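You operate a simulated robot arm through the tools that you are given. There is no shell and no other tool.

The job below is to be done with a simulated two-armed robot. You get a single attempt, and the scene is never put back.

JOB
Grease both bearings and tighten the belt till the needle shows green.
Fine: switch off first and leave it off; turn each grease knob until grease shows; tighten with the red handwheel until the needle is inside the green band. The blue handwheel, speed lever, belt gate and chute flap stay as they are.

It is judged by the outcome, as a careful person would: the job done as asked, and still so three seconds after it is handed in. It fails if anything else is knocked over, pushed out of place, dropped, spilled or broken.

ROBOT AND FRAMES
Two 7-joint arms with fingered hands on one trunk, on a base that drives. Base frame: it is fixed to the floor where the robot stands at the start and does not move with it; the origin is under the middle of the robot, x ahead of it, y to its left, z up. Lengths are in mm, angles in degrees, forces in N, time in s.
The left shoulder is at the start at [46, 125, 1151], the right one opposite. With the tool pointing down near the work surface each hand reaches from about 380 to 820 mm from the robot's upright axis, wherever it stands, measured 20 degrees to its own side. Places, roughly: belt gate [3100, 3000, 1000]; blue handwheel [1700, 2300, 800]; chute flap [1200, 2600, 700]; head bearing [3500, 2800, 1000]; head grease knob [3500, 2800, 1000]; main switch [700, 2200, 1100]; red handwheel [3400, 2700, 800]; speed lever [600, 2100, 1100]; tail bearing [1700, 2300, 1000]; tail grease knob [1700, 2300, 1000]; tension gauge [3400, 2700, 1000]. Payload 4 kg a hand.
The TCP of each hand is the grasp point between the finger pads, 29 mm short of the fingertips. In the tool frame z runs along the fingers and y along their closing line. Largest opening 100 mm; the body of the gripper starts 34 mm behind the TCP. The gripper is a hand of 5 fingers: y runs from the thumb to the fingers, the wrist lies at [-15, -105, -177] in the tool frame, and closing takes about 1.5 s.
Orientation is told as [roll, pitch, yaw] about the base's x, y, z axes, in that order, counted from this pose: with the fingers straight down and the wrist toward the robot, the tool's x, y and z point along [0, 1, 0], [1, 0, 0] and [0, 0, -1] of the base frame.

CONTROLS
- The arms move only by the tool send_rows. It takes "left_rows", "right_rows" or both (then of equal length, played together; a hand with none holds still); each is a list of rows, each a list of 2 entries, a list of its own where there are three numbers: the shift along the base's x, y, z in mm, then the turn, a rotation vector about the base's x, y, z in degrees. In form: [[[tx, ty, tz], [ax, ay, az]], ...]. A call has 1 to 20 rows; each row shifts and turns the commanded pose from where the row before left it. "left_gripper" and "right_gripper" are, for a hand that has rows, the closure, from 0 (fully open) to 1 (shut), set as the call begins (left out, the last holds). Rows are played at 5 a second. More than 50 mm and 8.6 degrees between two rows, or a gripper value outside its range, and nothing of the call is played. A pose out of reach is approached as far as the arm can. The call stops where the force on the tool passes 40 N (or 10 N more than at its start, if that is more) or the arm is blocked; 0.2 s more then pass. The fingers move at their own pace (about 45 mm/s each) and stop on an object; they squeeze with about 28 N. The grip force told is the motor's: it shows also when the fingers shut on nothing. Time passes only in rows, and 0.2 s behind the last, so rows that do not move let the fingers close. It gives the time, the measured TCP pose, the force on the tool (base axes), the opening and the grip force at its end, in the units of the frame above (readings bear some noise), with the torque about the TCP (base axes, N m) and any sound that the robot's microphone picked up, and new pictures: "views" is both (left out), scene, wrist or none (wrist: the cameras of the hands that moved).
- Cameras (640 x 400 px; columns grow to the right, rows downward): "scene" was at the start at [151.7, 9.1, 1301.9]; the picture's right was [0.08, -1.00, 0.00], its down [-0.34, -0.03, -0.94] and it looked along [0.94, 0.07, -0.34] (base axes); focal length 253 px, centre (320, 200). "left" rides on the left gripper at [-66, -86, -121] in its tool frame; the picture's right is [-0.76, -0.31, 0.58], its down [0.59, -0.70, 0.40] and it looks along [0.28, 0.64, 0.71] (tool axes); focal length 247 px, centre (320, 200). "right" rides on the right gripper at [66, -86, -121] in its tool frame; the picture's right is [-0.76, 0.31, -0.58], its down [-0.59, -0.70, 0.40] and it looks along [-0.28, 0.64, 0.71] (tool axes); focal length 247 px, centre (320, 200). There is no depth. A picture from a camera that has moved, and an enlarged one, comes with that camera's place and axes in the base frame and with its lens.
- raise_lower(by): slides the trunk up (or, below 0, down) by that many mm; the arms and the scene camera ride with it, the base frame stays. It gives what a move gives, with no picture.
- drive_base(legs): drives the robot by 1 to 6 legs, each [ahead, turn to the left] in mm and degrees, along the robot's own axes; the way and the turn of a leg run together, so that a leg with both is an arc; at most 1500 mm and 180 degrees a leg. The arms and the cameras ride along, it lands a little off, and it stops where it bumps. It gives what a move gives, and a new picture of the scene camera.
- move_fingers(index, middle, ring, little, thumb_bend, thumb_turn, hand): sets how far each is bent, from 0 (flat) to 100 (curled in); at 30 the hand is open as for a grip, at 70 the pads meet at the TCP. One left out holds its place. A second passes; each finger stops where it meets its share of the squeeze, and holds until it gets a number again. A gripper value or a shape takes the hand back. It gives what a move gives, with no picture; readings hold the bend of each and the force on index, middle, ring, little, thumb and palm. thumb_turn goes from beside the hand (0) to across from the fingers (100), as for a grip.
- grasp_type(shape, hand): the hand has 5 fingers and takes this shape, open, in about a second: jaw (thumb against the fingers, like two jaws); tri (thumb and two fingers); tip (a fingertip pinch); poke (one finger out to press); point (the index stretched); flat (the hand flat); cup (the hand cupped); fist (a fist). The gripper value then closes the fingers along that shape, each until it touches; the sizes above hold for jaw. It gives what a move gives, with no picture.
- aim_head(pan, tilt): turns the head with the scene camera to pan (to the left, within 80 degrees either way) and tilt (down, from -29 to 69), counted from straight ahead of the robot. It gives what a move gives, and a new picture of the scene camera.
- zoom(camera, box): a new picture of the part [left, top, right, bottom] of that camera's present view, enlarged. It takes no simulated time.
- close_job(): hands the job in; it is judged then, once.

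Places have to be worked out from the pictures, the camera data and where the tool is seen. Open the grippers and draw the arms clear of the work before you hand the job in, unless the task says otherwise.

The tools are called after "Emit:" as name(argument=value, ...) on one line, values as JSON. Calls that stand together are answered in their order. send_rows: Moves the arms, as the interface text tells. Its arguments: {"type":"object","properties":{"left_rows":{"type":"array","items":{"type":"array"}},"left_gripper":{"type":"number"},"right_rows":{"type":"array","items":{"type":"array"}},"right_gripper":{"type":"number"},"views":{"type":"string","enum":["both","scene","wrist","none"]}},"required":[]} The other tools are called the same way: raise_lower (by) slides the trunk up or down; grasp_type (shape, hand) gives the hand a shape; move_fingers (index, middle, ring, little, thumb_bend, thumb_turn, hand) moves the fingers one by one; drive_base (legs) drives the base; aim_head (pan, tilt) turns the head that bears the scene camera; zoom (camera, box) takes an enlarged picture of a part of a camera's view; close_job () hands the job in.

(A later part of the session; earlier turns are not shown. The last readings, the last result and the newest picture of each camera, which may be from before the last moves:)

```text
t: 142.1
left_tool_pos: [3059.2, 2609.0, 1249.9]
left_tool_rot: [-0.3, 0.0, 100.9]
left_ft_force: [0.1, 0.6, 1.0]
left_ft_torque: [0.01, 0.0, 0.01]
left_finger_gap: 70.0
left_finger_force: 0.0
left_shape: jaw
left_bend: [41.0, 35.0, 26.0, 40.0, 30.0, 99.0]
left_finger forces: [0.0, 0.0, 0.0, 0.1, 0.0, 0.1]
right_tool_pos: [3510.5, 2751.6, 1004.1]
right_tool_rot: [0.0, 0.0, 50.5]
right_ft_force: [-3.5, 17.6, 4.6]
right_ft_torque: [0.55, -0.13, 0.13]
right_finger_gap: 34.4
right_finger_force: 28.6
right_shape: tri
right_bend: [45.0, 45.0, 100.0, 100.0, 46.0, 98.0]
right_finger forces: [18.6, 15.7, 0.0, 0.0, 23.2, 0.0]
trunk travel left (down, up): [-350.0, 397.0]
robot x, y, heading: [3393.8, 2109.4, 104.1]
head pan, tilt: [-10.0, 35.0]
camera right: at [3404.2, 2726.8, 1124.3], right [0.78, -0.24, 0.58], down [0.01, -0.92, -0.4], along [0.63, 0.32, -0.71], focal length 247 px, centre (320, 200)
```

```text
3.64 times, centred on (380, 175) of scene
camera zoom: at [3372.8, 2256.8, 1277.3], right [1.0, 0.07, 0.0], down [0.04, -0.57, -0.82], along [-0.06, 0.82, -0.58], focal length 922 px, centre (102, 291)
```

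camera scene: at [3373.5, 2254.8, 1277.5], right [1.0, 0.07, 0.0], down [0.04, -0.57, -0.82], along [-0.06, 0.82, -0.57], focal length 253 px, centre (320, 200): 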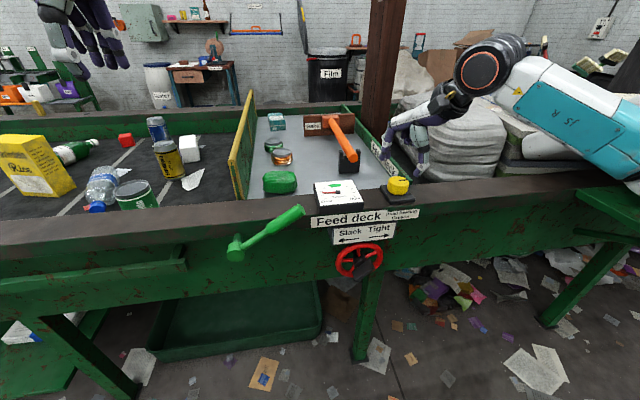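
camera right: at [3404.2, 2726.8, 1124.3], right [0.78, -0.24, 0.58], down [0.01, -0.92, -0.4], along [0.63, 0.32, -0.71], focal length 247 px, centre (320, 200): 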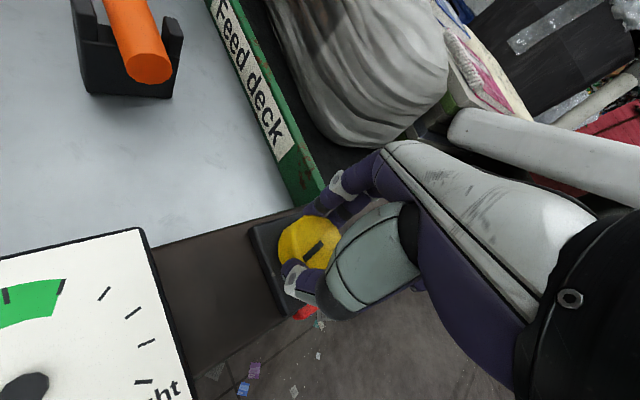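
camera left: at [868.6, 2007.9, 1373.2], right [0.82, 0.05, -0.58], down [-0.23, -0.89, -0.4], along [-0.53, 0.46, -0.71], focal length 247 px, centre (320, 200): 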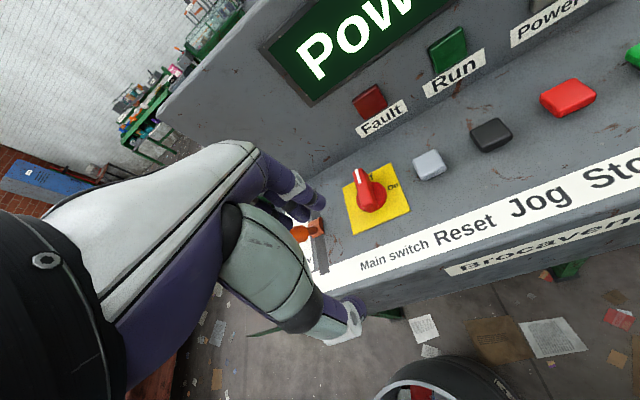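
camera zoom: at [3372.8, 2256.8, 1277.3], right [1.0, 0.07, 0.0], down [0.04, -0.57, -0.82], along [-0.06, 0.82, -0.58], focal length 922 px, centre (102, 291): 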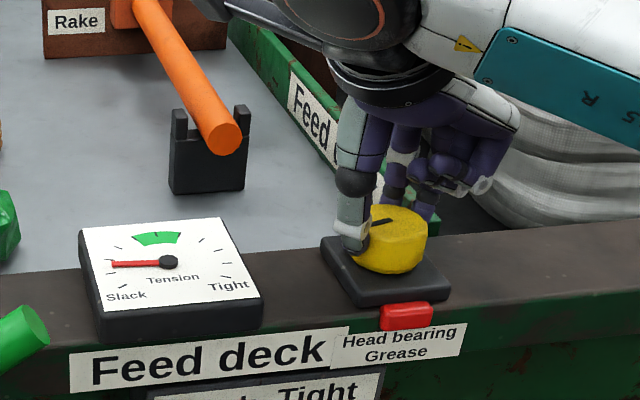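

The red grease bead has appeared above the "Head bearing Grease" label. I'll release the knob and lift straight up, then draw the hand back.

Emit:
send_rows(right_rows=[[[0, 0, 0], [0, 0, 0]], [[0, 0, 0], [0, 0, 0]], [[0, 0, 0], [0, 0, 0]], [[0, 0, 10], [0, 0, 0]], [[0, 0, 15], [0, 0, 0]], [[0, 0, 20], [0, 0, 0]], [[0, 0, 35], [0, 0, 7]], [[0, 0, 35], [0, 0, 7]], [[0, 0, 35], [0, 0, 7]], [[0, 0, 35], [0, 0, 7]], [[0, 0, 30], [0, 0, 7]], [[0, -35, 10], [0, 0, 7]], [[0, -35, 0], [0, 0, 7]], [[0, -35, 0], [0, 0, 4]], [[0, 0, 0], [0, 0, 0]]], right_gripper=0.4)

Emit:
zoom(camera="scene", box=[300, 120, 460, 230])

```text
t: 145.3
left_tool_pos: [3059.2, 2608.3, 1251.3]
left_tool_rot: [-0.3, 0.0, 100.8]
left_ft_force: [-1.4, 0.1, 0.4]
left_ft_torque: [-0.02, -0.02, 0.01]
left_finger_gap: 70.0
left_finger_force: 0.0
left_shape: jaw
left_bend: [41.0, 35.0, 26.0, 40.0, 30.0, 99.0]
left_finger forces: [0.0, 0.0, 0.0, 0.0, 0.0, 0.0]
right_tool_pos: [3510.7, 2643.7, 1227.1]
right_tool_rot: [0.0, 0.1, 103.8]
right_ft_force: [-0.6, -1.1, -0.2]
right_ft_torque: [-0.01, -0.02, -0.02]
right_finger_gap: 59.8
right_finger_force: 0.1
right_shape: tri
right_bend: [39.0, 39.0, 99.0, 100.0, 30.0, 100.0]
right_finger forces: [0.0, 0.0, 0.1, 0.0, 0.0, 0.0]
trunk travel left (down, up): [-350.0, 397.0]
robot x, y, heading: [3393.1, 2110.3, 103.8]
head pan, tilt: [-10.0, 35.0]
camera scene: at [3373.3, 2255.3, 1277.4], right [1.0, 0.07, 0.0], down [0.04, -0.57, -0.82], along [-0.06, 0.82, -0.57], focal length 253 px, centre (320, 200)
camera right: at [3466.6, 2545.1, 1348.6], right [0.66, 0.48, 0.58], down [0.74, -0.54, -0.4], along [0.12, 0.69, -0.71], focal length 247 px, centre (320, 200)
```

scene: 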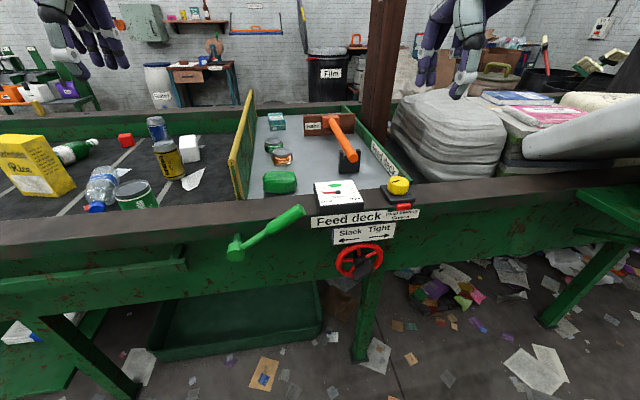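
right: 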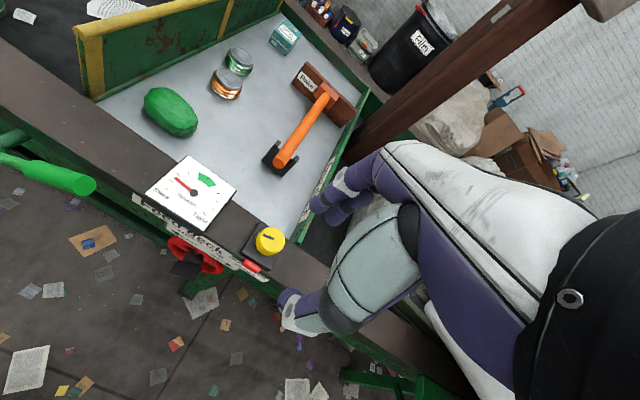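

```text
3.64 times, centred on (380, 175) of scene
camera zoom: at [3373.3, 2255.3, 1277.4], right [1.0, 0.07, 0.0], down [0.04, -0.57, -0.82], along [-0.06, 0.82, -0.57], focal length 922 px, centre (102, 291)
```

zoom: 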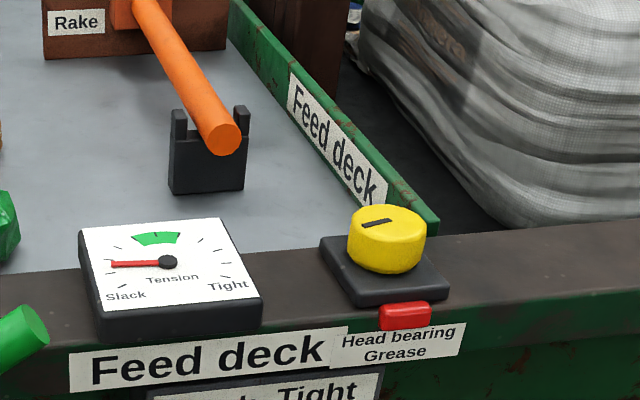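

Both bearings now show grease. Next is the red handwheel; I'll zoom in on it to see its shape and handle.

Emit:
zoom(camera="scene", box=[320, 210, 400, 290])

Emit:
zoom(camera="right", box=[120, 180, 280, 310])

```text
5.00 times, centred on (360, 250) of scene
camera zoom: at [3373.3, 2255.3, 1277.4], right [1.0, 0.07, 0.0], down [0.04, -0.57, -0.82], along [-0.06, 0.82, -0.57], focal length 1267 px, centre (120, -50)
```

zoom: 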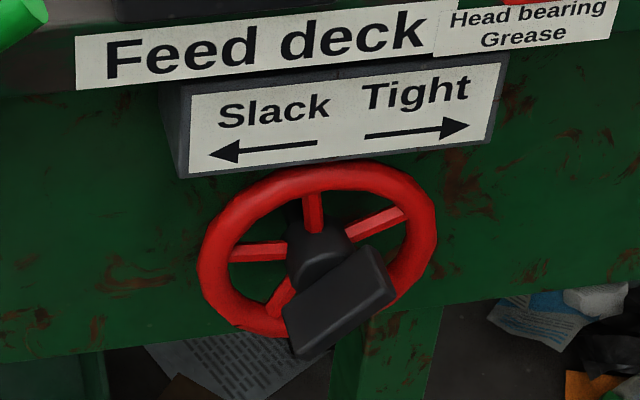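

```text
3.08 times, centred on (200, 245) of right
camera zoom: at [3466.6, 2545.1, 1348.6], right [0.66, 0.48, 0.58], down [0.74, -0.54, -0.4], along [0.12, 0.69, -0.71], focal length 760 px, centre (689, 62)
```

zoom: 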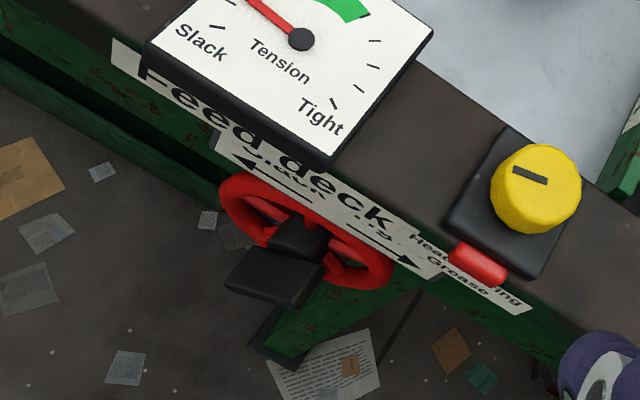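

The wheel carries a black T-bar grip in front of its hub, slanting up to the right at about 35°, centred near [3452, 2684, 772], and "Tight" is clockwise. I'll back off 100 mm and lower the trunk so the right arm can work it horizontally.

Emit:
drive_base(legs=[[-100, 0]])

Emit:
raise_lower(by=-180)

Emit:
aim_head(pan=-10, tilt=25)

```text
t: 146.5
left_tool_pos: [3079.4, 2513.2, 1251.6]
left_tool_rot: [-0.4, 0.0, 101.1]
left_ft_force: [0.5, -0.4, 0.0]
left_ft_torque: [-0.02, -0.03, -0.02]
left_finger_gap: 69.8
left_finger_force: 0.0
left_shape: jaw
left_bend: [41.0, 35.0, 26.0, 40.0, 30.0, 99.0]
left_finger forces: [0.0, 0.1, 0.0, 0.0, 0.0, 0.1]
right_tool_pos: [3530.8, 2549.9, 1228.1]
right_tool_rot: [0.0, 0.1, 103.9]
right_ft_force: [-1.1, 1.2, 0.0]
right_ft_torque: [-0.01, -0.02, 0.01]
right_finger_gap: 59.8
right_finger_force: 0.1
right_shape: tri
right_bend: [39.0, 39.0, 99.0, 100.0, 30.0, 100.0]
right_finger forces: [0.1, 0.0, 0.1, 0.1, 0.0, 0.1]
trunk travel left (down, up): [-350.0, 397.0]
robot x, y, heading: [3418.2, 2013.3, 104.1]
head pan, tilt: [-10.0, 35.0]
camera scene: at [3396.6, 2161.0, 1277.3], right [1.0, 0.07, 0.0], down [0.04, -0.57, -0.82], along [-0.06, 0.82, -0.57], focal length 253 px, centre (320, 200)
```

scene: 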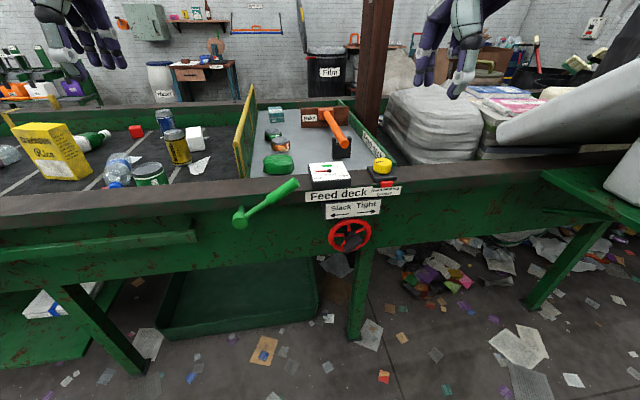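

```text
t: 148.5
left_tool_pos: [3081.3, 2509.8, 1072.2]
left_tool_rot: [-0.3, -0.1, 101.3]
left_ft_force: [-0.3, 0.7, 0.2]
left_ft_torque: [0.01, 0.01, -0.01]
left_finger_gap: 69.8
left_finger_force: 0.1
left_shape: jaw
left_bend: [41.0, 35.0, 26.0, 40.0, 30.0, 99.0]
left_finger forces: [0.0, 0.1, 0.0, 0.1, 0.1, 0.0]
right_tool_pos: [3533.2, 2549.5, 1048.8]
right_tool_rot: [0.1, -0.1, 103.9]
right_ft_force: [0.1, 0.2, 0.5]
right_ft_torque: [0.02, -0.02, -0.01]
right_finger_gap: 59.6
right_finger_force: 0.1
right_shape: tri
right_bend: [39.0, 39.0, 99.0, 100.0, 30.0, 100.0]
right_finger forces: [0.0, 0.0, 0.0, 0.1, 0.0, 0.0]
trunk travel left (down, up): [-170.0, 577.0]
robot x, y, heading: [3415.8, 2015.2, 103.9]
head pan, tilt: [-10.0, 35.0]
```

```text
t: 149.2
left_tool_pos: [3079.5, 2510.7, 1071.5]
left_tool_rot: [-0.3, 0.0, 101.2]
left_ft_force: [-0.5, 0.5, 0.1]
left_ft_torque: [0.0, 0.01, -0.01]
left_finger_gap: 69.8
left_finger_force: 0.0
left_shape: jaw
left_bend: [41.0, 35.0, 26.0, 40.0, 30.0, 99.0]
left_finger forces: [0.0, 0.1, 0.1, 0.0, 0.0, 0.0]
right_tool_pos: [3532.2, 2549.4, 1047.3]
right_tool_rot: [0.0, 0.0, 104.0]
right_ft_force: [-0.2, -0.1, -0.1]
right_ft_torque: [0.01, -0.03, 0.0]
right_finger_gap: 60.0
right_finger_force: 0.1
right_shape: tri
right_bend: [39.0, 39.0, 99.0, 100.0, 30.0, 100.0]
right_finger forces: [0.0, 0.1, 0.0, 0.0, 0.1, 0.0]
trunk travel left (down, up): [-170.0, 577.0]
robot x, y, heading: [3418.8, 2015.7, 103.9]
head pan, tilt: [-10.0, 25.0]
camera scene: at [3383.2, 2220.0, 1107.4], right [1.0, 0.07, 0.0], down [0.03, -0.42, -0.91], along [-0.06, 0.9, -0.42], focal length 253 px, centre (320, 200)
```

scene: 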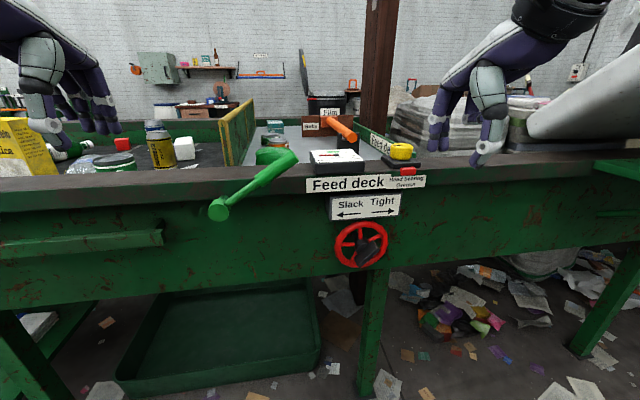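

The view is now more level with the wheel. Zooming in to refine the T-bar's position and angle.

Emit:
zoom(camera="scene", box=[320, 200, 400, 280])

Emit:
zoom(camera="right", box=[0, 0, 640, 400])

Emit:
zoom(camera="scene", box=[300, 130, 428, 210])

```text
5.00 times, centred on (360, 240) of scene
camera zoom: at [3383.2, 2220.0, 1107.4], right [1.0, 0.07, 0.0], down [0.03, -0.42, -0.91], along [-0.06, 0.9, -0.42], focal length 1267 px, centre (120, 0)
```

zoom: 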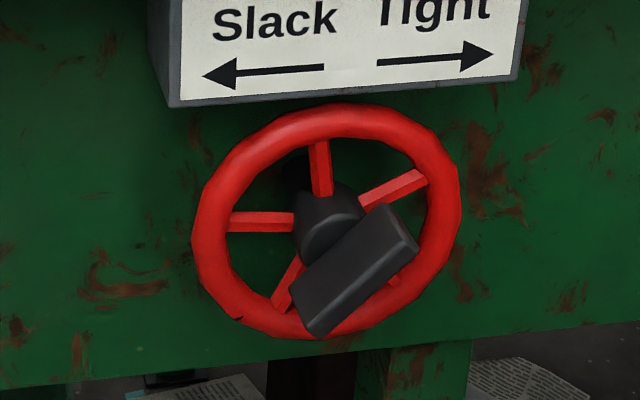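

```text
1.00 times, centred on (320, 200) of right (not enlarged: the box is as wide or as high as the picture)
camera zoom: at [3488.5, 2450.5, 1168.7], right [0.66, 0.48, 0.58], down [0.74, -0.54, -0.4], along [0.12, 0.69, -0.71], focal length 247 px, centre (320, 200)
```

zoom: 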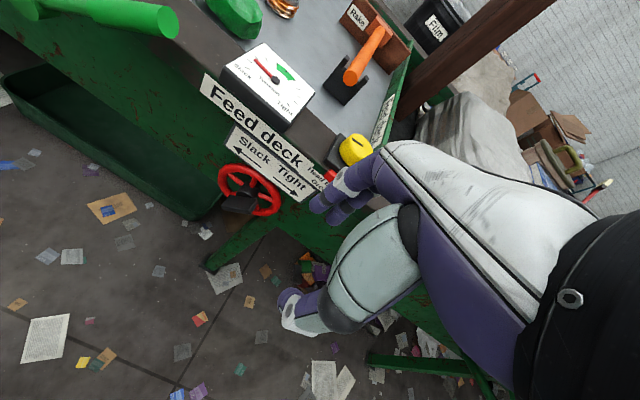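

```text
5.00 times, centred on (364, 170) of scene
camera zoom: at [3383.2, 2220.0, 1107.4], right [1.0, 0.07, 0.0], down [0.03, -0.42, -0.91], along [-0.06, 0.9, -0.42], focal length 1267 px, centre (100, 350)
```

zoom: 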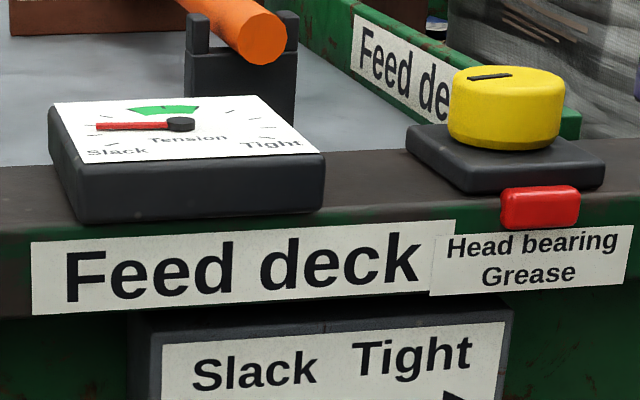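

The T-bar slants up to the right at about 43°, its front face near [3453, 2687, 762], about 39 mm in front of the wheel plane. I'll set the right hand to jaw and, well away from the table, pitch it up so the fingers point straight at the wheel.

Emit:
grasp_type(hand="right", shape="jaw")

Emit:
send_rows(right_rows=[[[-3, -10, -10], [8.2, 1.8, 0]], [[-3, -10, -10], [8.2, 1.8, 0]], [[-3, -10, -10], [8.2, 1.8, 0]], [[-3, -10, -10], [8.2, 1.8, 0]], [[-3, -10, -10], [8.2, 1.8, 0]], [[-3, -10, -10], [8.2, 1.8, 0]], [[-3, -10, -10], [8.2, 1.8, 0]], [[-3, -10, -10], [8.2, 1.8, 0]], [[-3, -10, -10], [8.2, 1.8, 0]], [[-3, -10, -10], [8.2, 1.8, 0]], [[0, 0, -10], [5.9, 1.3, 0]], [[0, 0, 0], [0, 0, 0]]], right_gripper=0.4)

```text
t: 150.1
left_tool_pos: [3080.3, 2510.4, 1071.7]
left_tool_rot: [-0.3, 0.0, 101.2]
left_ft_force: [0.6, 0.4, -0.1]
left_ft_torque: [-0.04, 0.02, 0.0]
left_finger_gap: 70.1
left_finger_force: 0.0
left_shape: jaw
left_bend: [41.0, 35.0, 26.0, 40.0, 30.0, 99.0]
left_finger forces: [0.0, 0.0, 0.0, 0.1, 0.0, 0.0]
right_tool_pos: [3531.5, 2549.1, 1048.4]
right_tool_rot: [0.0, -0.1, 104.0]
right_ft_force: [0.7, 0.0, -0.5]
right_ft_torque: [-0.02, 0.01, 0.0]
right_finger_gap: 100.0
right_finger_force: 0.1
right_shape: jaw
right_bend: [30.0, 30.0, 30.0, 30.0, 30.0, 98.0]
right_finger forces: [0.0, 0.1, 0.0, 0.1, 0.0, 0.0]
trunk travel left (down, up): [-170.0, 577.0]
robot x, y, heading: [3415.1, 2017.7, 103.9]
head pan, tilt: [-10.0, 25.0]
```

```text
t: 152.7
left_tool_pos: [3080.5, 2510.7, 1072.1]
left_tool_rot: [-0.4, -0.1, 101.2]
left_ft_force: [-0.2, 0.3, 0.6]
left_ft_torque: [0.01, 0.0, 0.04]
left_finger_gap: 70.0
left_finger_force: 0.1
left_shape: jaw
left_bend: [41.0, 35.0, 26.0, 40.0, 30.0, 99.0]
left_finger forces: [0.1, 0.0, 0.0, 0.0, 0.0, 0.0]
right_tool_pos: [3505.6, 2600.9, 1049.2]
right_tool_rot: [-2.6, -58.6, 105.4]
right_ft_force: [0.8, -0.3, -0.6]
right_ft_torque: [-0.02, 0.02, -0.01]
right_finger_gap: 60.4
right_finger_force: 0.1
right_shape: jaw
right_bend: [39.0, 39.0, 73.0, 44.0, 30.0, 100.0]
right_finger forces: [0.0, 0.0, 0.1, 0.0, 0.0, 0.0]
right hand out of reach, approached as far as the arm can: row 4, 5, 6, 7, 8, 9, 10, 11
trunk travel left (down, up): [-170.0, 577.0]
robot x, y, heading: [3416.4, 2015.1, 104.2]
head pan, tilt: [-10.0, 25.0]
camera scene: at [3383.2, 2220.1, 1107.4], right [1.0, 0.07, 0.0], down [0.03, -0.42, -0.91], along [-0.06, 0.9, -0.42], focal length 253 px, centre (320, 200)
camera right: at [3475.6, 2441.7, 1036.9], right [0.8, -0.15, 0.58], down [0.6, 0.11, -0.79], along [0.06, 0.98, 0.18], focal length 247 px, centre (320, 200)
```

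scene: 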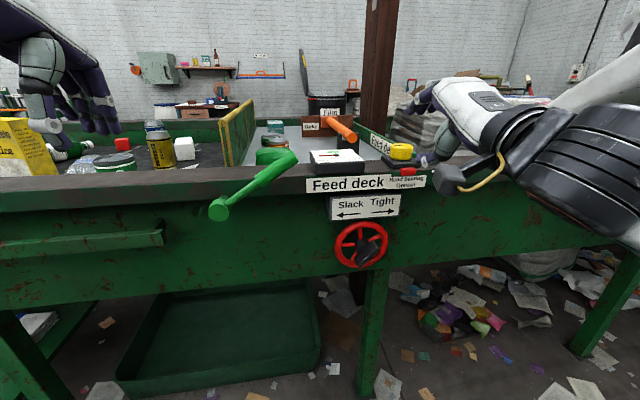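
right: 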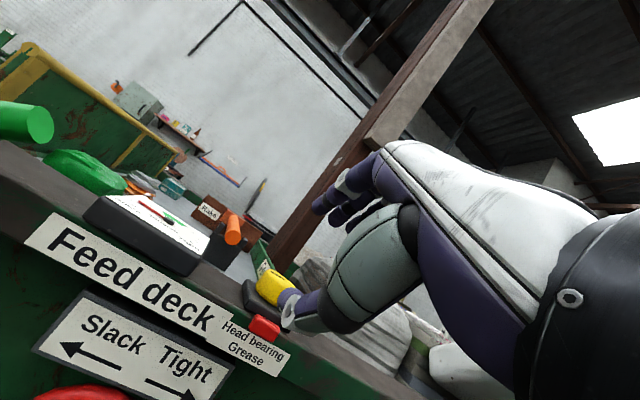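

The arm can't pitch all the way up with the wrist below the hand, so that orientation won't work. Nothing was touched. I'll draw the hand back toward me and return it to pointing down, then try rolling it the other way (palm left, then forward).

Emit:
send_rows(right_rows=[[[2, -25, 0], [-8.2, -1.8, 0]], [[2, -25, 0], [-8.2, -1.8, 0]], [[2, -25, 0], [-8.2, -1.8, 0]], [[2, -20, 0], [-8.2, -1.8, 0]], [[2, -15, 0], [-8.2, -1.8, 0]], [[2, -10, 0], [-8.2, -1.8, 0]], [[2, -5, 0], [-8.0, -1.7, 0]], [[0, 0, 0], [0, 0, 0]]])

```text
t: 154.5
left_tool_pos: [3080.1, 2510.2, 1072.2]
left_tool_rot: [-0.3, 0.1, 101.2]
left_ft_force: [-0.4, 0.2, -0.4]
left_ft_torque: [-0.04, 0.03, -0.01]
left_finger_gap: 70.2
left_finger_force: 0.1
left_shape: jaw
left_bend: [41.0, 35.0, 26.0, 40.0, 30.0, 99.0]
left_finger forces: [0.0, 0.0, 0.0, 0.0, 0.1, 0.0]
right_tool_pos: [3517.3, 2483.8, 1053.1]
right_tool_rot: [0.1, 0.0, 104.0]
right_ft_force: [-0.2, 0.1, -0.3]
right_ft_torque: [0.01, -0.03, 0.01]
right_finger_gap: 60.2
right_finger_force: 0.0
right_shape: jaw
right_bend: [39.0, 39.0, 73.0, 44.0, 30.0, 100.0]
right_finger forces: [0.0, 0.1, 0.0, 0.0, 0.0, 0.0]
right hand out of reach, approached as far as the arm can: row 1
trunk travel left (down, up): [-170.0, 577.0]
robot x, y, heading: [3417.3, 2013.0, 104.2]
head pan, tilt: [-10.0, 25.0]
camera scene: at [3383.2, 2220.0, 1107.4], right [1.0, 0.07, 0.0], down [0.03, -0.42, -0.91], along [-0.06, 0.9, -0.42], focal length 253 px, centre (320, 200)
camera right: at [3474.5, 2385.5, 1173.6], right [0.66, 0.48, 0.58], down [0.74, -0.54, -0.4], along [0.12, 0.69, -0.71], focal length 247 px, centre (320, 200)
```

scene: 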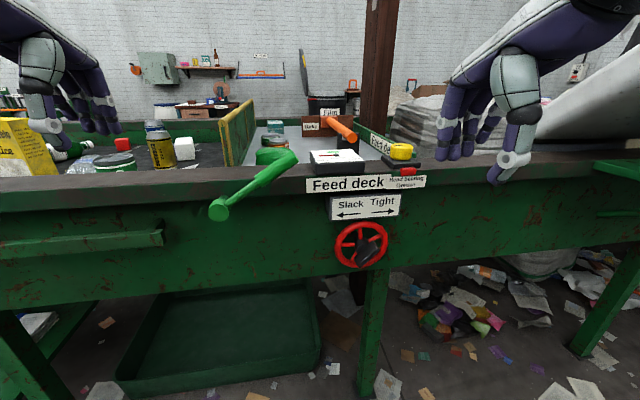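
right: 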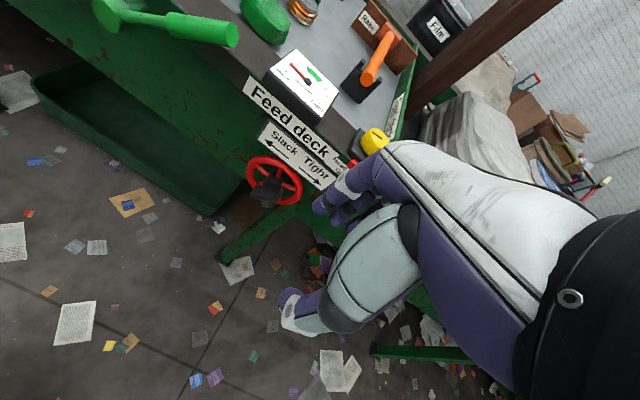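

Back to the plain downward pose, clear of everything. Now I'll turn the hand about the other axis (palm toward the left, then forward) in free space and see how far the arm follows.

Emit:
send_rows(right_rows=[[[-4, 0, -10], [1.0, 6.0, -5.6]], [[-4, 0, -10], [1.0, 6.0, -5.6]], [[-4, 0, -10], [1.0, 6.0, -5.6]], [[-4, 0, -10], [1.0, 6.0, -5.6]], [[-4, 0, -10], [1.0, 6.0, -5.6]], [[-4, 0, -10], [1.0, 6.0, -5.6]], [[-4, 0, -10], [1.0, 6.0, -5.6]], [[-4, 0, -10], [1.0, 6.0, -5.6]], [[-4, 0, -10], [1.0, 6.0, -5.6]], [[0, 0, 0], [0, 0, 0]]])

```text
t: 156.7
left_tool_pos: [3079.7, 2509.9, 1071.7]
left_tool_rot: [-0.4, 0.0, 101.1]
left_ft_force: [0.3, 0.3, -0.3]
left_ft_torque: [-0.04, 0.0, 0.01]
left_finger_gap: 70.2
left_finger_force: 0.1
left_shape: jaw
left_bend: [41.0, 35.0, 26.0, 40.0, 30.0, 99.0]
left_finger forces: [0.0, 0.0, 0.0, 0.1, 0.0, 0.0]
right_tool_pos: [3471.5, 2543.0, 1007.0]
right_tool_rot: [52.8, 3.0, 50.9]
right_ft_force: [-0.1, 0.4, -1.0]
right_ft_torque: [-0.02, -0.03, -0.01]
right_finger_gap: 60.1
right_finger_force: 0.1
right_shape: jaw
right_bend: [39.0, 39.0, 73.0, 44.0, 30.0, 100.0]
right_finger forces: [0.0, 0.0, 0.1, 0.0, 0.0, 0.0]
right hand out of reach, approached as far as the arm can: row 5, 6, 7, 8, 9
trunk travel left (down, up): [-170.0, 577.0]
robot x, y, heading: [3412.4, 2012.3, 103.9]
head pan, tilt: [-10.0, 25.0]
camera scene: at [3383.2, 2220.0, 1107.5], right [1.0, 0.07, 0.0], down [0.03, -0.42, -0.91], along [-0.06, 0.9, -0.42], focal length 253 px, centre (320, 200)
camera right: at [3464.6, 2444.9, 1137.1], right [0.9, -0.35, -0.27], down [-0.44, -0.6, -0.67], along [0.07, 0.72, -0.69], focal length 247 px, centre (320, 200)
```

scene: 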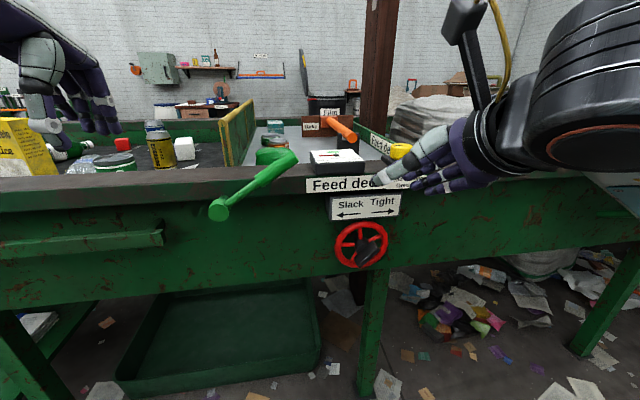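
right: 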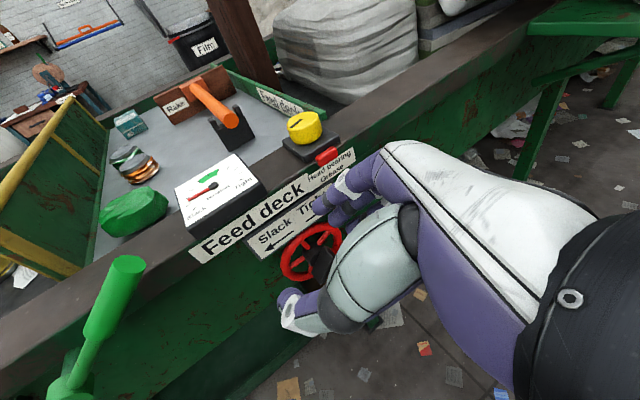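

The arm follows part way: the hand is now in a handshake-like orientation but the pose is cramped close to my body. I'll move it lower and see whether there is more room to rotate there, still clear of the table face.

Emit:
send_rows(right_rows=[[[0, 0, -30], [0, 0, 0]], [[0, 0, -30], [0, 0, 0]], [[0, 0, -30], [0, 0, 0]], [[0, 0, -30], [0, 0, 0]], [[0, 0, -30], [0, 0, 0]], [[0, 0, 0], [1.0, 6.0, -5.6]], [[0, 0, 0], [1.0, 6.0, -5.6]], [[0, 0, 0], [1.0, 6.0, -5.6]], [[0, 0, 0], [0, 0, 0]]])

```text
t: 158.7
left_tool_pos: [3080.3, 2511.3, 1072.4]
left_tool_rot: [-0.2, 0.1, 101.3]
left_ft_force: [-0.4, -0.7, 0.0]
left_ft_torque: [0.01, -0.02, 0.0]
left_finger_gap: 70.3
left_finger_force: 0.0
left_shape: jaw
left_bend: [41.0, 35.0, 26.0, 40.0, 30.0, 99.0]
left_finger forces: [0.1, 0.0, 0.0, 0.0, 0.0, 0.0]
right_tool_pos: [3458.6, 2588.4, 870.4]
right_tool_rot: [67.5, 14.0, 36.0]
right_ft_force: [0.0, -0.7, -0.6]
right_ft_torque: [-0.05, 0.03, -0.02]
right_finger_gap: 60.1
right_finger_force: 0.1
right_shape: jaw
right_bend: [39.0, 39.0, 73.0, 44.0, 30.0, 100.0]
right_finger forces: [0.0, 0.0, 0.0, 0.0, 0.1, 0.0]
right hand out of reach, approached as far as the arm can: row 1, 2, 3, 4, 6, 8
trunk travel left (down, up): [-170.0, 577.0]
robot x, y, heading: [3414.7, 2016.5, 104.0]
head pan, tilt: [-10.0, 25.0]
camera scene: at [3383.1, 2220.0, 1107.4], right [1.0, 0.07, 0.0], down [0.03, -0.42, -0.91], along [-0.06, 0.9, -0.42], focal length 253 px, centre (320, 200)
camera right: at [3463.1, 2484.0, 995.0], right [0.63, -0.56, -0.54], down [-0.77, -0.39, -0.51], along [0.07, 0.74, -0.67], focal length 247 px, centre (320, 200)
```

scene: 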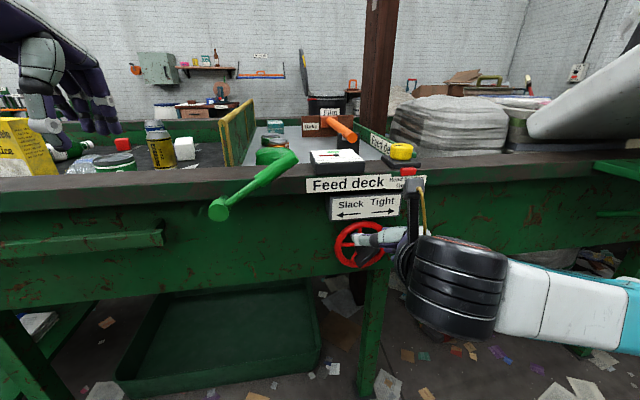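
right: 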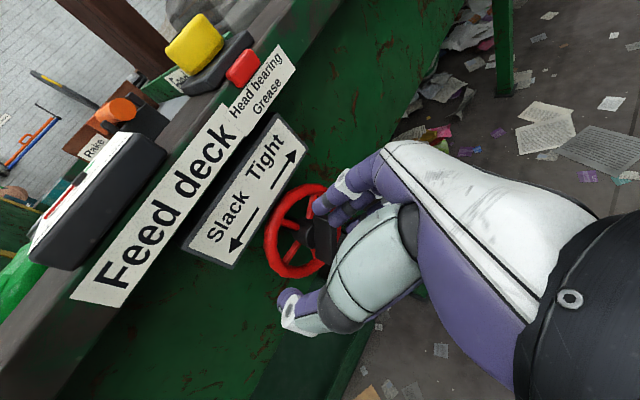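

The arm now comes in from the right with the hand about 100 mm in front of the wheel, and it keeps following. I still need about 52° about the same axis; I'll continue while lowering to wheel height, holding the same distance from the table.

Emit:
send_rows(right_rows=[[[2, 0, -15], [0.7, 5.9, -5.3]], [[2, 0, -15], [0.7, 5.9, -5.3]], [[2, 0, -15], [0.7, 5.9, -5.3]], [[2, 0, -15], [0.7, 5.9, -5.3]], [[2, 0, -15], [0.7, 5.9, -5.3]], [[2, 0, -15], [0.7, 5.9, -5.3]], [[2, 0, -15], [0.3, 2.7, -2.4]], [[0, 0, 0], [0, 0, 0]]])

```text
t: 160.5
left_tool_pos: [3079.6, 2510.8, 1070.9]
left_tool_rot: [-0.3, -0.1, 101.2]
left_ft_force: [0.3, -1.1, -0.2]
left_ft_torque: [0.01, -0.03, -0.01]
left_finger_gap: 69.7
left_finger_force: 0.0
left_shape: jaw
left_bend: [41.0, 35.0, 26.0, 40.0, 30.0, 99.0]
left_finger forces: [0.1, 0.1, 0.1, 0.0, 0.0, 0.0]
right_tool_pos: [3471.6, 2586.1, 765.0]
right_tool_rot: [89.9, 46.8, 12.4]
right_ft_force: [0.3, -0.1, -0.2]
right_ft_torque: [0.01, 0.0, 0.03]
right_finger_gap: 60.3
right_finger_force: 0.0
right_shape: jaw
right_bend: [39.0, 39.0, 73.0, 44.0, 30.0, 100.0]
right_finger forces: [0.0, 0.0, 0.1, 0.0, 0.1, 0.0]
trunk travel left (down, up): [-170.0, 577.0]
robot x, y, heading: [3414.2, 2014.7, 103.8]
head pan, tilt: [-10.0, 25.0]
camera scene: at [3383.1, 2220.0, 1107.5], right [1.0, 0.07, 0.0], down [0.03, -0.42, -0.91], along [-0.06, 0.9, -0.42], focal length 253 px, centre (320, 200)
camera right: at [3487.2, 2467.0, 873.0], right [-0.21, -0.64, -0.74], down [-0.98, 0.19, 0.11], along [0.07, 0.75, -0.66], focal length 247 px, centre (320, 200)
```

scene: 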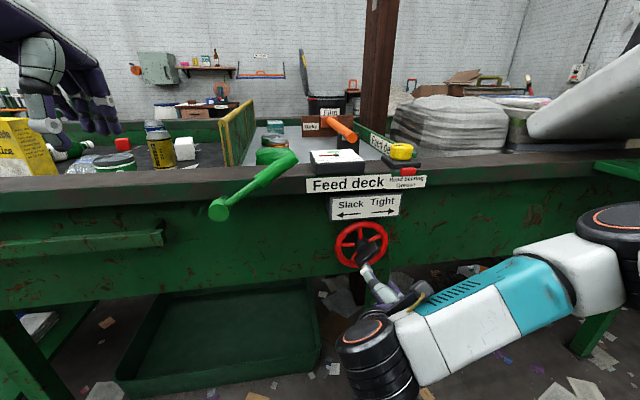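
right: 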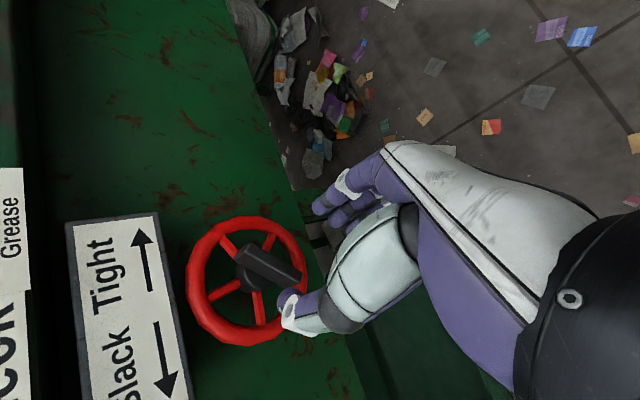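

The hand now points straight at the wheel with no reach problems, and the wrist camera sees the wheel well. I'll zoom in to line up with the T-bar.

Emit:
zoom(camera="right", box=[170, 180, 346, 360])

Emit:
zoom(camera="scene", box=[310, 200, 438, 320])

```text
2.22 times, centred on (258, 270) of right
camera zoom: at [3487.2, 2467.0, 873.0], right [-0.21, -0.64, -0.74], down [-0.98, 0.19, 0.11], along [0.07, 0.75, -0.66], focal length 549 px, centre (458, 44)
```

zoom: 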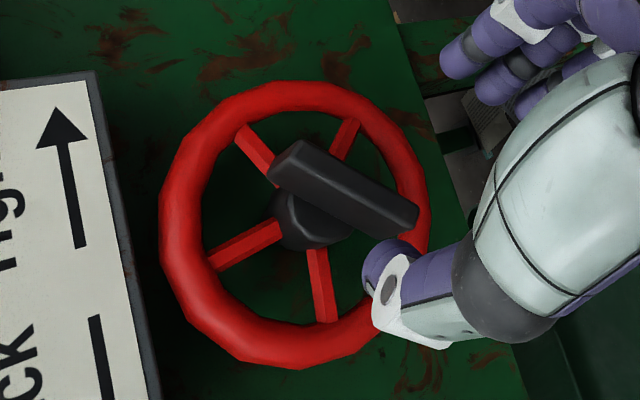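

```text
3.33 times, centred on (374, 260) of scene
camera zoom: at [3383.1, 2220.0, 1107.5], right [1.0, 0.07, 0.0], down [0.03, -0.42, -0.91], along [-0.06, 0.9, -0.42], focal length 845 px, centre (140, 0)
```

zoom: 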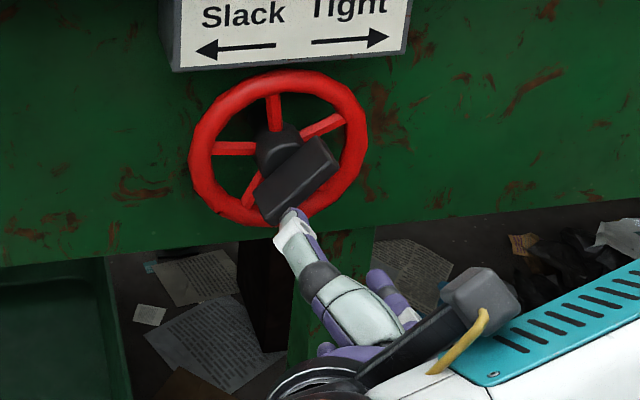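

I'll take a closer look at the bar to pin down its angle.

Emit:
zoom(camera="right", box=[228, 230, 308, 300])

Emit:
zoom(camera="scene", box=[330, 215, 394, 275])

```text
5.71 times, centred on (268, 265) of right
camera zoom: at [3487.2, 2467.0, 873.0], right [-0.21, -0.64, -0.74], down [-0.98, 0.19, 0.11], along [0.07, 0.75, -0.66], focal length 1411 px, centre (617, -171)
```

zoom: 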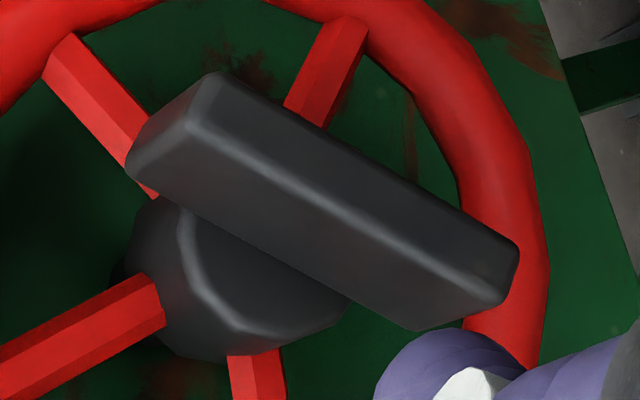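

```text
6.67 times, centred on (362, 245) of scene
camera zoom: at [3383.1, 2220.0, 1107.5], right [1.0, 0.07, 0.0], down [0.03, -0.42, -0.91], along [-0.06, 0.9, -0.42], focal length 1689 px, centre (40, -100)
```

zoom: 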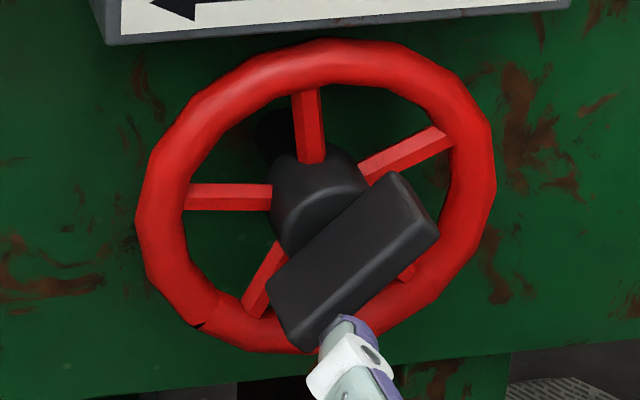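

Solving both views gives the T-bar's front face at about [3456, 2684, 758], at about 46° with a length of 62 mm. I'll roll the hand 3° to match, shift about 5 mm right and 7 mm down, and approach the first 50 mm.

Emit:
send_rows(right_rows=[[[2.7, 0.6, -3.5], [0.7, -3.3, 0]], [[2.7, 0.6, -3.5], [0, 0, 0]], [[-2.6, 12, 0], [0, 0, 0]], [[-2.6, 12, 0], [0, 0, 0]], [[-2.7, 12.2, 0], [0, 0, 0]], [[-2.7, 12.2, 0], [0, 0, 0]], [[0, 0, 0], [0, 0, 0]]])

Emit:
zoom(camera="right", box=[200, 180, 360, 340])

Emit:
zoom(camera="scene", box=[330, 215, 410, 290])

```text
t: 162.1
left_tool_pos: [3080.0, 2511.3, 1070.5]
left_tool_rot: [-0.3, 0.0, 101.2]
left_ft_force: [0.5, 0.6, 0.0]
left_ft_torque: [-0.01, 0.0, -0.01]
left_finger_gap: 69.8
left_finger_force: 0.0
left_shape: jaw
left_bend: [41.0, 35.0, 26.0, 40.0, 30.0, 99.0]
left_finger forces: [0.0, 0.0, 0.1, 0.1, 0.1, 0.0]
right_tool_pos: [3467.9, 2638.4, 759.1]
right_tool_rot: [89.8, 43.3, 12.5]
right_ft_force: [-0.2, -0.1, 0.6]
right_ft_torque: [-0.01, 0.0, 0.0]
right_finger_gap: 60.2
right_finger_force: 0.0
right_shape: jaw
right_bend: [39.0, 39.0, 73.0, 44.0, 30.0, 100.0]
right_finger forces: [0.0, 0.0, 0.1, 0.0, 0.0, 0.1]
trunk travel left (down, up): [-170.0, 577.0]
robot x, y, heading: [3416.5, 2015.1, 104.2]
head pan, tilt: [-10.0, 25.0]
camera scene: at [3383.1, 2220.0, 1107.4], right [1.0, 0.07, 0.0], down [0.03, -0.42, -0.91], along [-0.06, 0.9, -0.42], focal length 253 px, centre (320, 200)
camera right: at [3476.7, 2516.7, 865.8], right [-0.16, -0.63, -0.76], down [-0.98, 0.19, 0.05], along [0.11, 0.75, -0.65], focal length 247 px, centre (320, 200)
```

scene: 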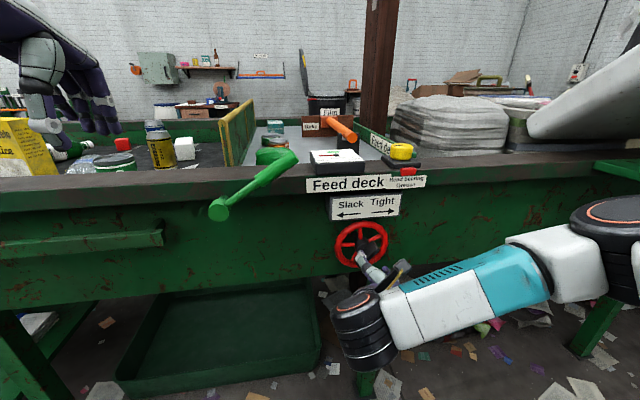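
right: 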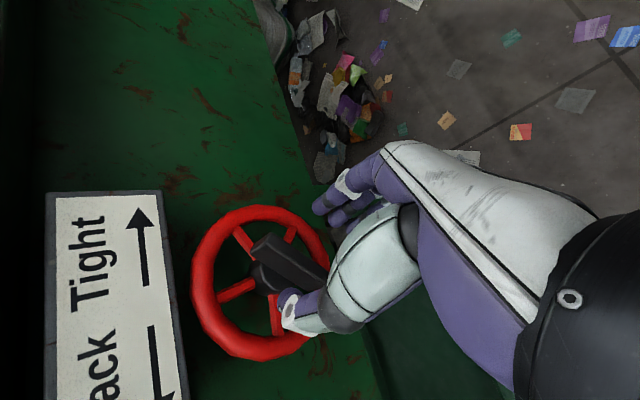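

```text
2.50 times, centred on (280, 260) of right
camera zoom: at [3476.7, 2516.7, 865.8], right [-0.16, -0.63, -0.76], down [-0.98, 0.19, 0.05], along [0.11, 0.75, -0.65], focal length 617 px, centre (420, 50)
```

zoom: 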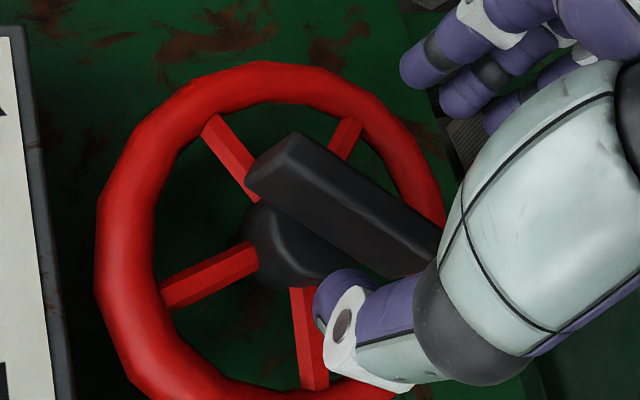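

```text
5.33 times, centred on (370, 252) of scene
camera zoom: at [3383.1, 2220.0, 1107.4], right [1.0, 0.07, 0.0], down [0.03, -0.42, -0.91], along [-0.06, 0.9, -0.42], focal length 1352 px, centre (53, -80)
```

zoom: 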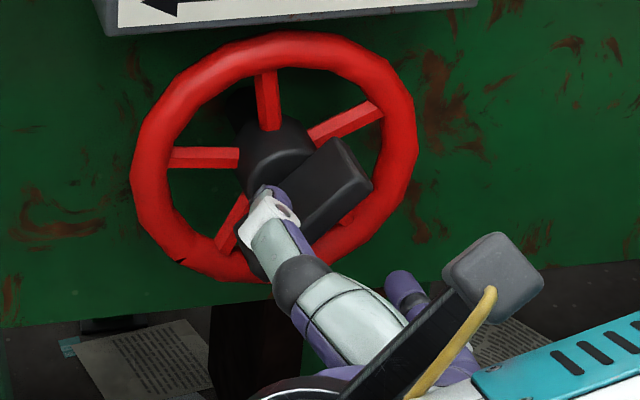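

The TCP lines up with the bar to within a few mm. I'll advance another 20 mm in small steps and check again.

Emit:
send_rows(right_rows=[[[-1.1, 4.9, 0], [0, 0, 0]], [[-1.1, 4.9, 0], [0, 0, 0]], [[-1.1, 4.9, 0], [0, 0, 0]], [[-1.1, 4.9, 0], [0, 0, 0]], [[0, 0, 0], [0, 0, 0]]], views="wrist")

Emit:
zoom(camera="right", box=[200, 180, 360, 340])

Emit:
zoom(camera="scene", box=[330, 215, 410, 290])

```text
t: 163.3
left_tool_pos: [3079.9, 2512.0, 1071.9]
left_tool_rot: [-0.2, -0.1, 101.2]
left_ft_force: [-0.2, -0.3, -0.2]
left_ft_torque: [0.0, 0.0, -0.02]
left_finger_gap: 70.0
left_finger_force: 0.1
left_shape: jaw
left_bend: [41.0, 35.0, 26.0, 40.0, 30.0, 99.0]
left_finger forces: [0.0, 0.0, 0.0, 0.1, 0.1, 0.0]
right_tool_pos: [3464.9, 2657.9, 757.0]
right_tool_rot: [89.6, 43.4, 12.5]
right_ft_force: [-0.2, -0.5, 0.0]
right_ft_torque: [0.02, 0.0, -0.03]
right_finger_gap: 60.1
right_finger_force: 0.1
right_shape: jaw
right_bend: [39.0, 39.0, 73.0, 44.0, 30.0, 100.0]
right_finger forces: [0.0, 0.1, 0.1, 0.0, 0.0, 0.0]
trunk travel left (down, up): [-170.0, 577.0]
robot x, y, heading: [3417.0, 2015.4, 103.9]
head pan, tilt: [-10.0, 25.0]
camera right: at [3472.7, 2536.4, 864.9], right [-0.16, -0.63, -0.76], down [-0.98, 0.19, 0.05], along [0.11, 0.75, -0.65], focal length 247 px, centre (320, 200)
```

right: 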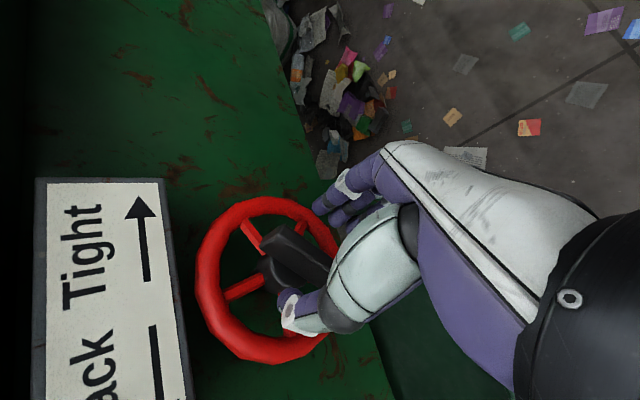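

```text
2.50 times, centred on (280, 260) of right
camera zoom: at [3472.7, 2536.4, 864.9], right [-0.16, -0.63, -0.76], down [-0.98, 0.19, 0.05], along [0.11, 0.75, -0.65], focal length 617 px, centre (420, 50)
```

zoom: 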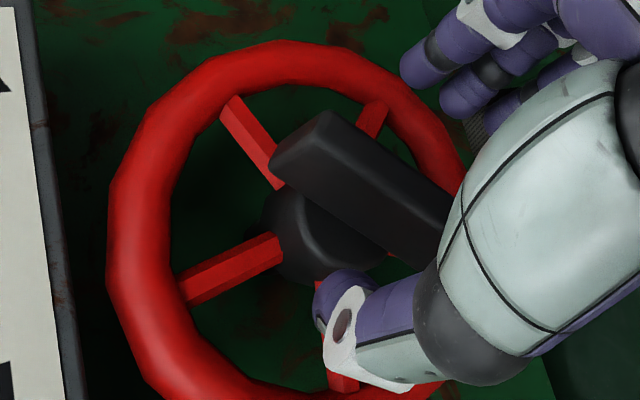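

```text
5.33 times, centred on (370, 252) of scene
camera zoom: at [3383.0, 2220.2, 1107.4], right [1.0, 0.07, 0.0], down [0.03, -0.42, -0.91], along [-0.06, 0.9, -0.42], focal length 1352 px, centre (53, -80)
```

zoom: 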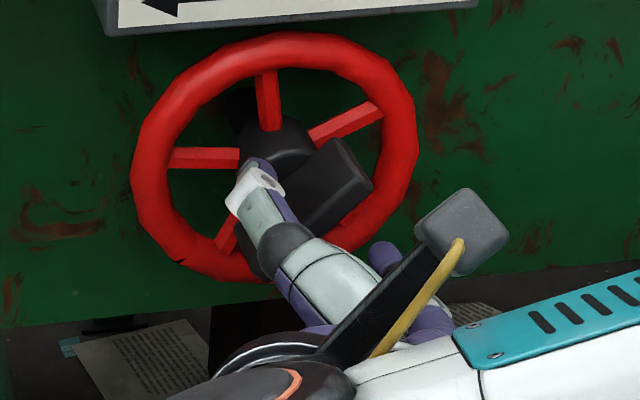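

Alignment is good (within about 2 mm) with the front face roughly 15–20 mm ahead of the TCP. I'll advance 11 mm more, with a 2 mm shift left, then look before closing.

Emit:
send_rows(right_rows=[[[-2.8, 3.2, 0], [0, 0, 0]], [[-0.8, 3.6, 0], [0, 0, 0]], [[-0.8, 3.6, 0], [0, 0, 0]], [[0, 0, 0], [0, 0, 0]]], views="wrist")

Emit:
zoom(camera="right", box=[200, 180, 360, 340])

Emit:
zoom(camera="scene", box=[330, 215, 410, 290])

```text
t: 164.3
left_tool_pos: [3080.5, 2510.8, 1072.3]
left_tool_rot: [-0.4, 0.0, 101.3]
left_ft_force: [-0.4, 0.1, 0.1]
left_ft_torque: [-0.03, 0.04, 0.0]
left_finger_gap: 69.9
left_finger_force: 0.1
left_shape: jaw
left_bend: [41.0, 35.0, 26.0, 40.0, 30.0, 99.0]
left_finger forces: [0.1, 0.1, 0.0, 0.1, 0.0, 0.1]
right_tool_pos: [3459.4, 2667.9, 757.2]
right_tool_rot: [89.8, 43.4, 12.5]
right_ft_force: [-0.3, 0.3, -0.4]
right_ft_torque: [0.02, 0.0, 0.0]
right_finger_gap: 60.0
right_finger_force: 0.1
right_shape: jaw
right_bend: [39.0, 39.0, 73.0, 44.0, 30.0, 100.0]
right_finger forces: [0.0, 0.1, 0.0, 0.0, 0.1, 0.1]
trunk travel left (down, up): [-170.0, 577.0]
robot x, y, heading: [3415.9, 2012.1, 104.0]
head pan, tilt: [-10.0, 25.0]
camera right: at [3468.2, 2546.3, 864.7], right [-0.16, -0.63, -0.76], down [-0.98, 0.19, 0.05], along [0.11, 0.75, -0.65], focal length 247 px, centre (320, 200)
```

right: 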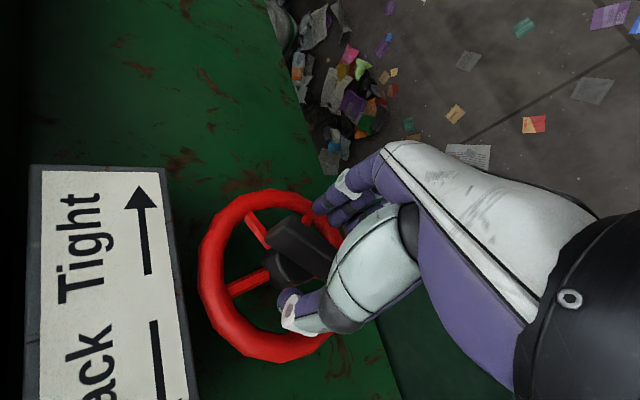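

```text
2.50 times, centred on (280, 260) of right
camera zoom: at [3468.2, 2546.3, 864.7], right [-0.16, -0.63, -0.76], down [-0.98, 0.19, 0.05], along [0.11, 0.75, -0.65], focal length 617 px, centre (420, 50)
```

zoom: 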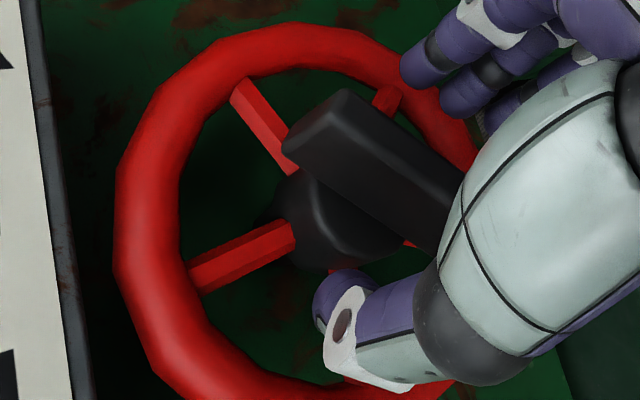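

```text
5.33 times, centred on (370, 252) of scene
camera zoom: at [3383.1, 2220.1, 1107.4], right [1.0, 0.07, 0.0], down [0.03, -0.42, -0.91], along [-0.06, 0.9, -0.42], focal length 1352 px, centre (53, -80)
```

zoom: 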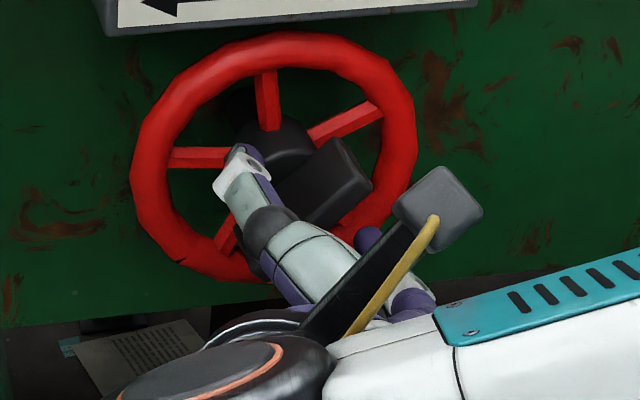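

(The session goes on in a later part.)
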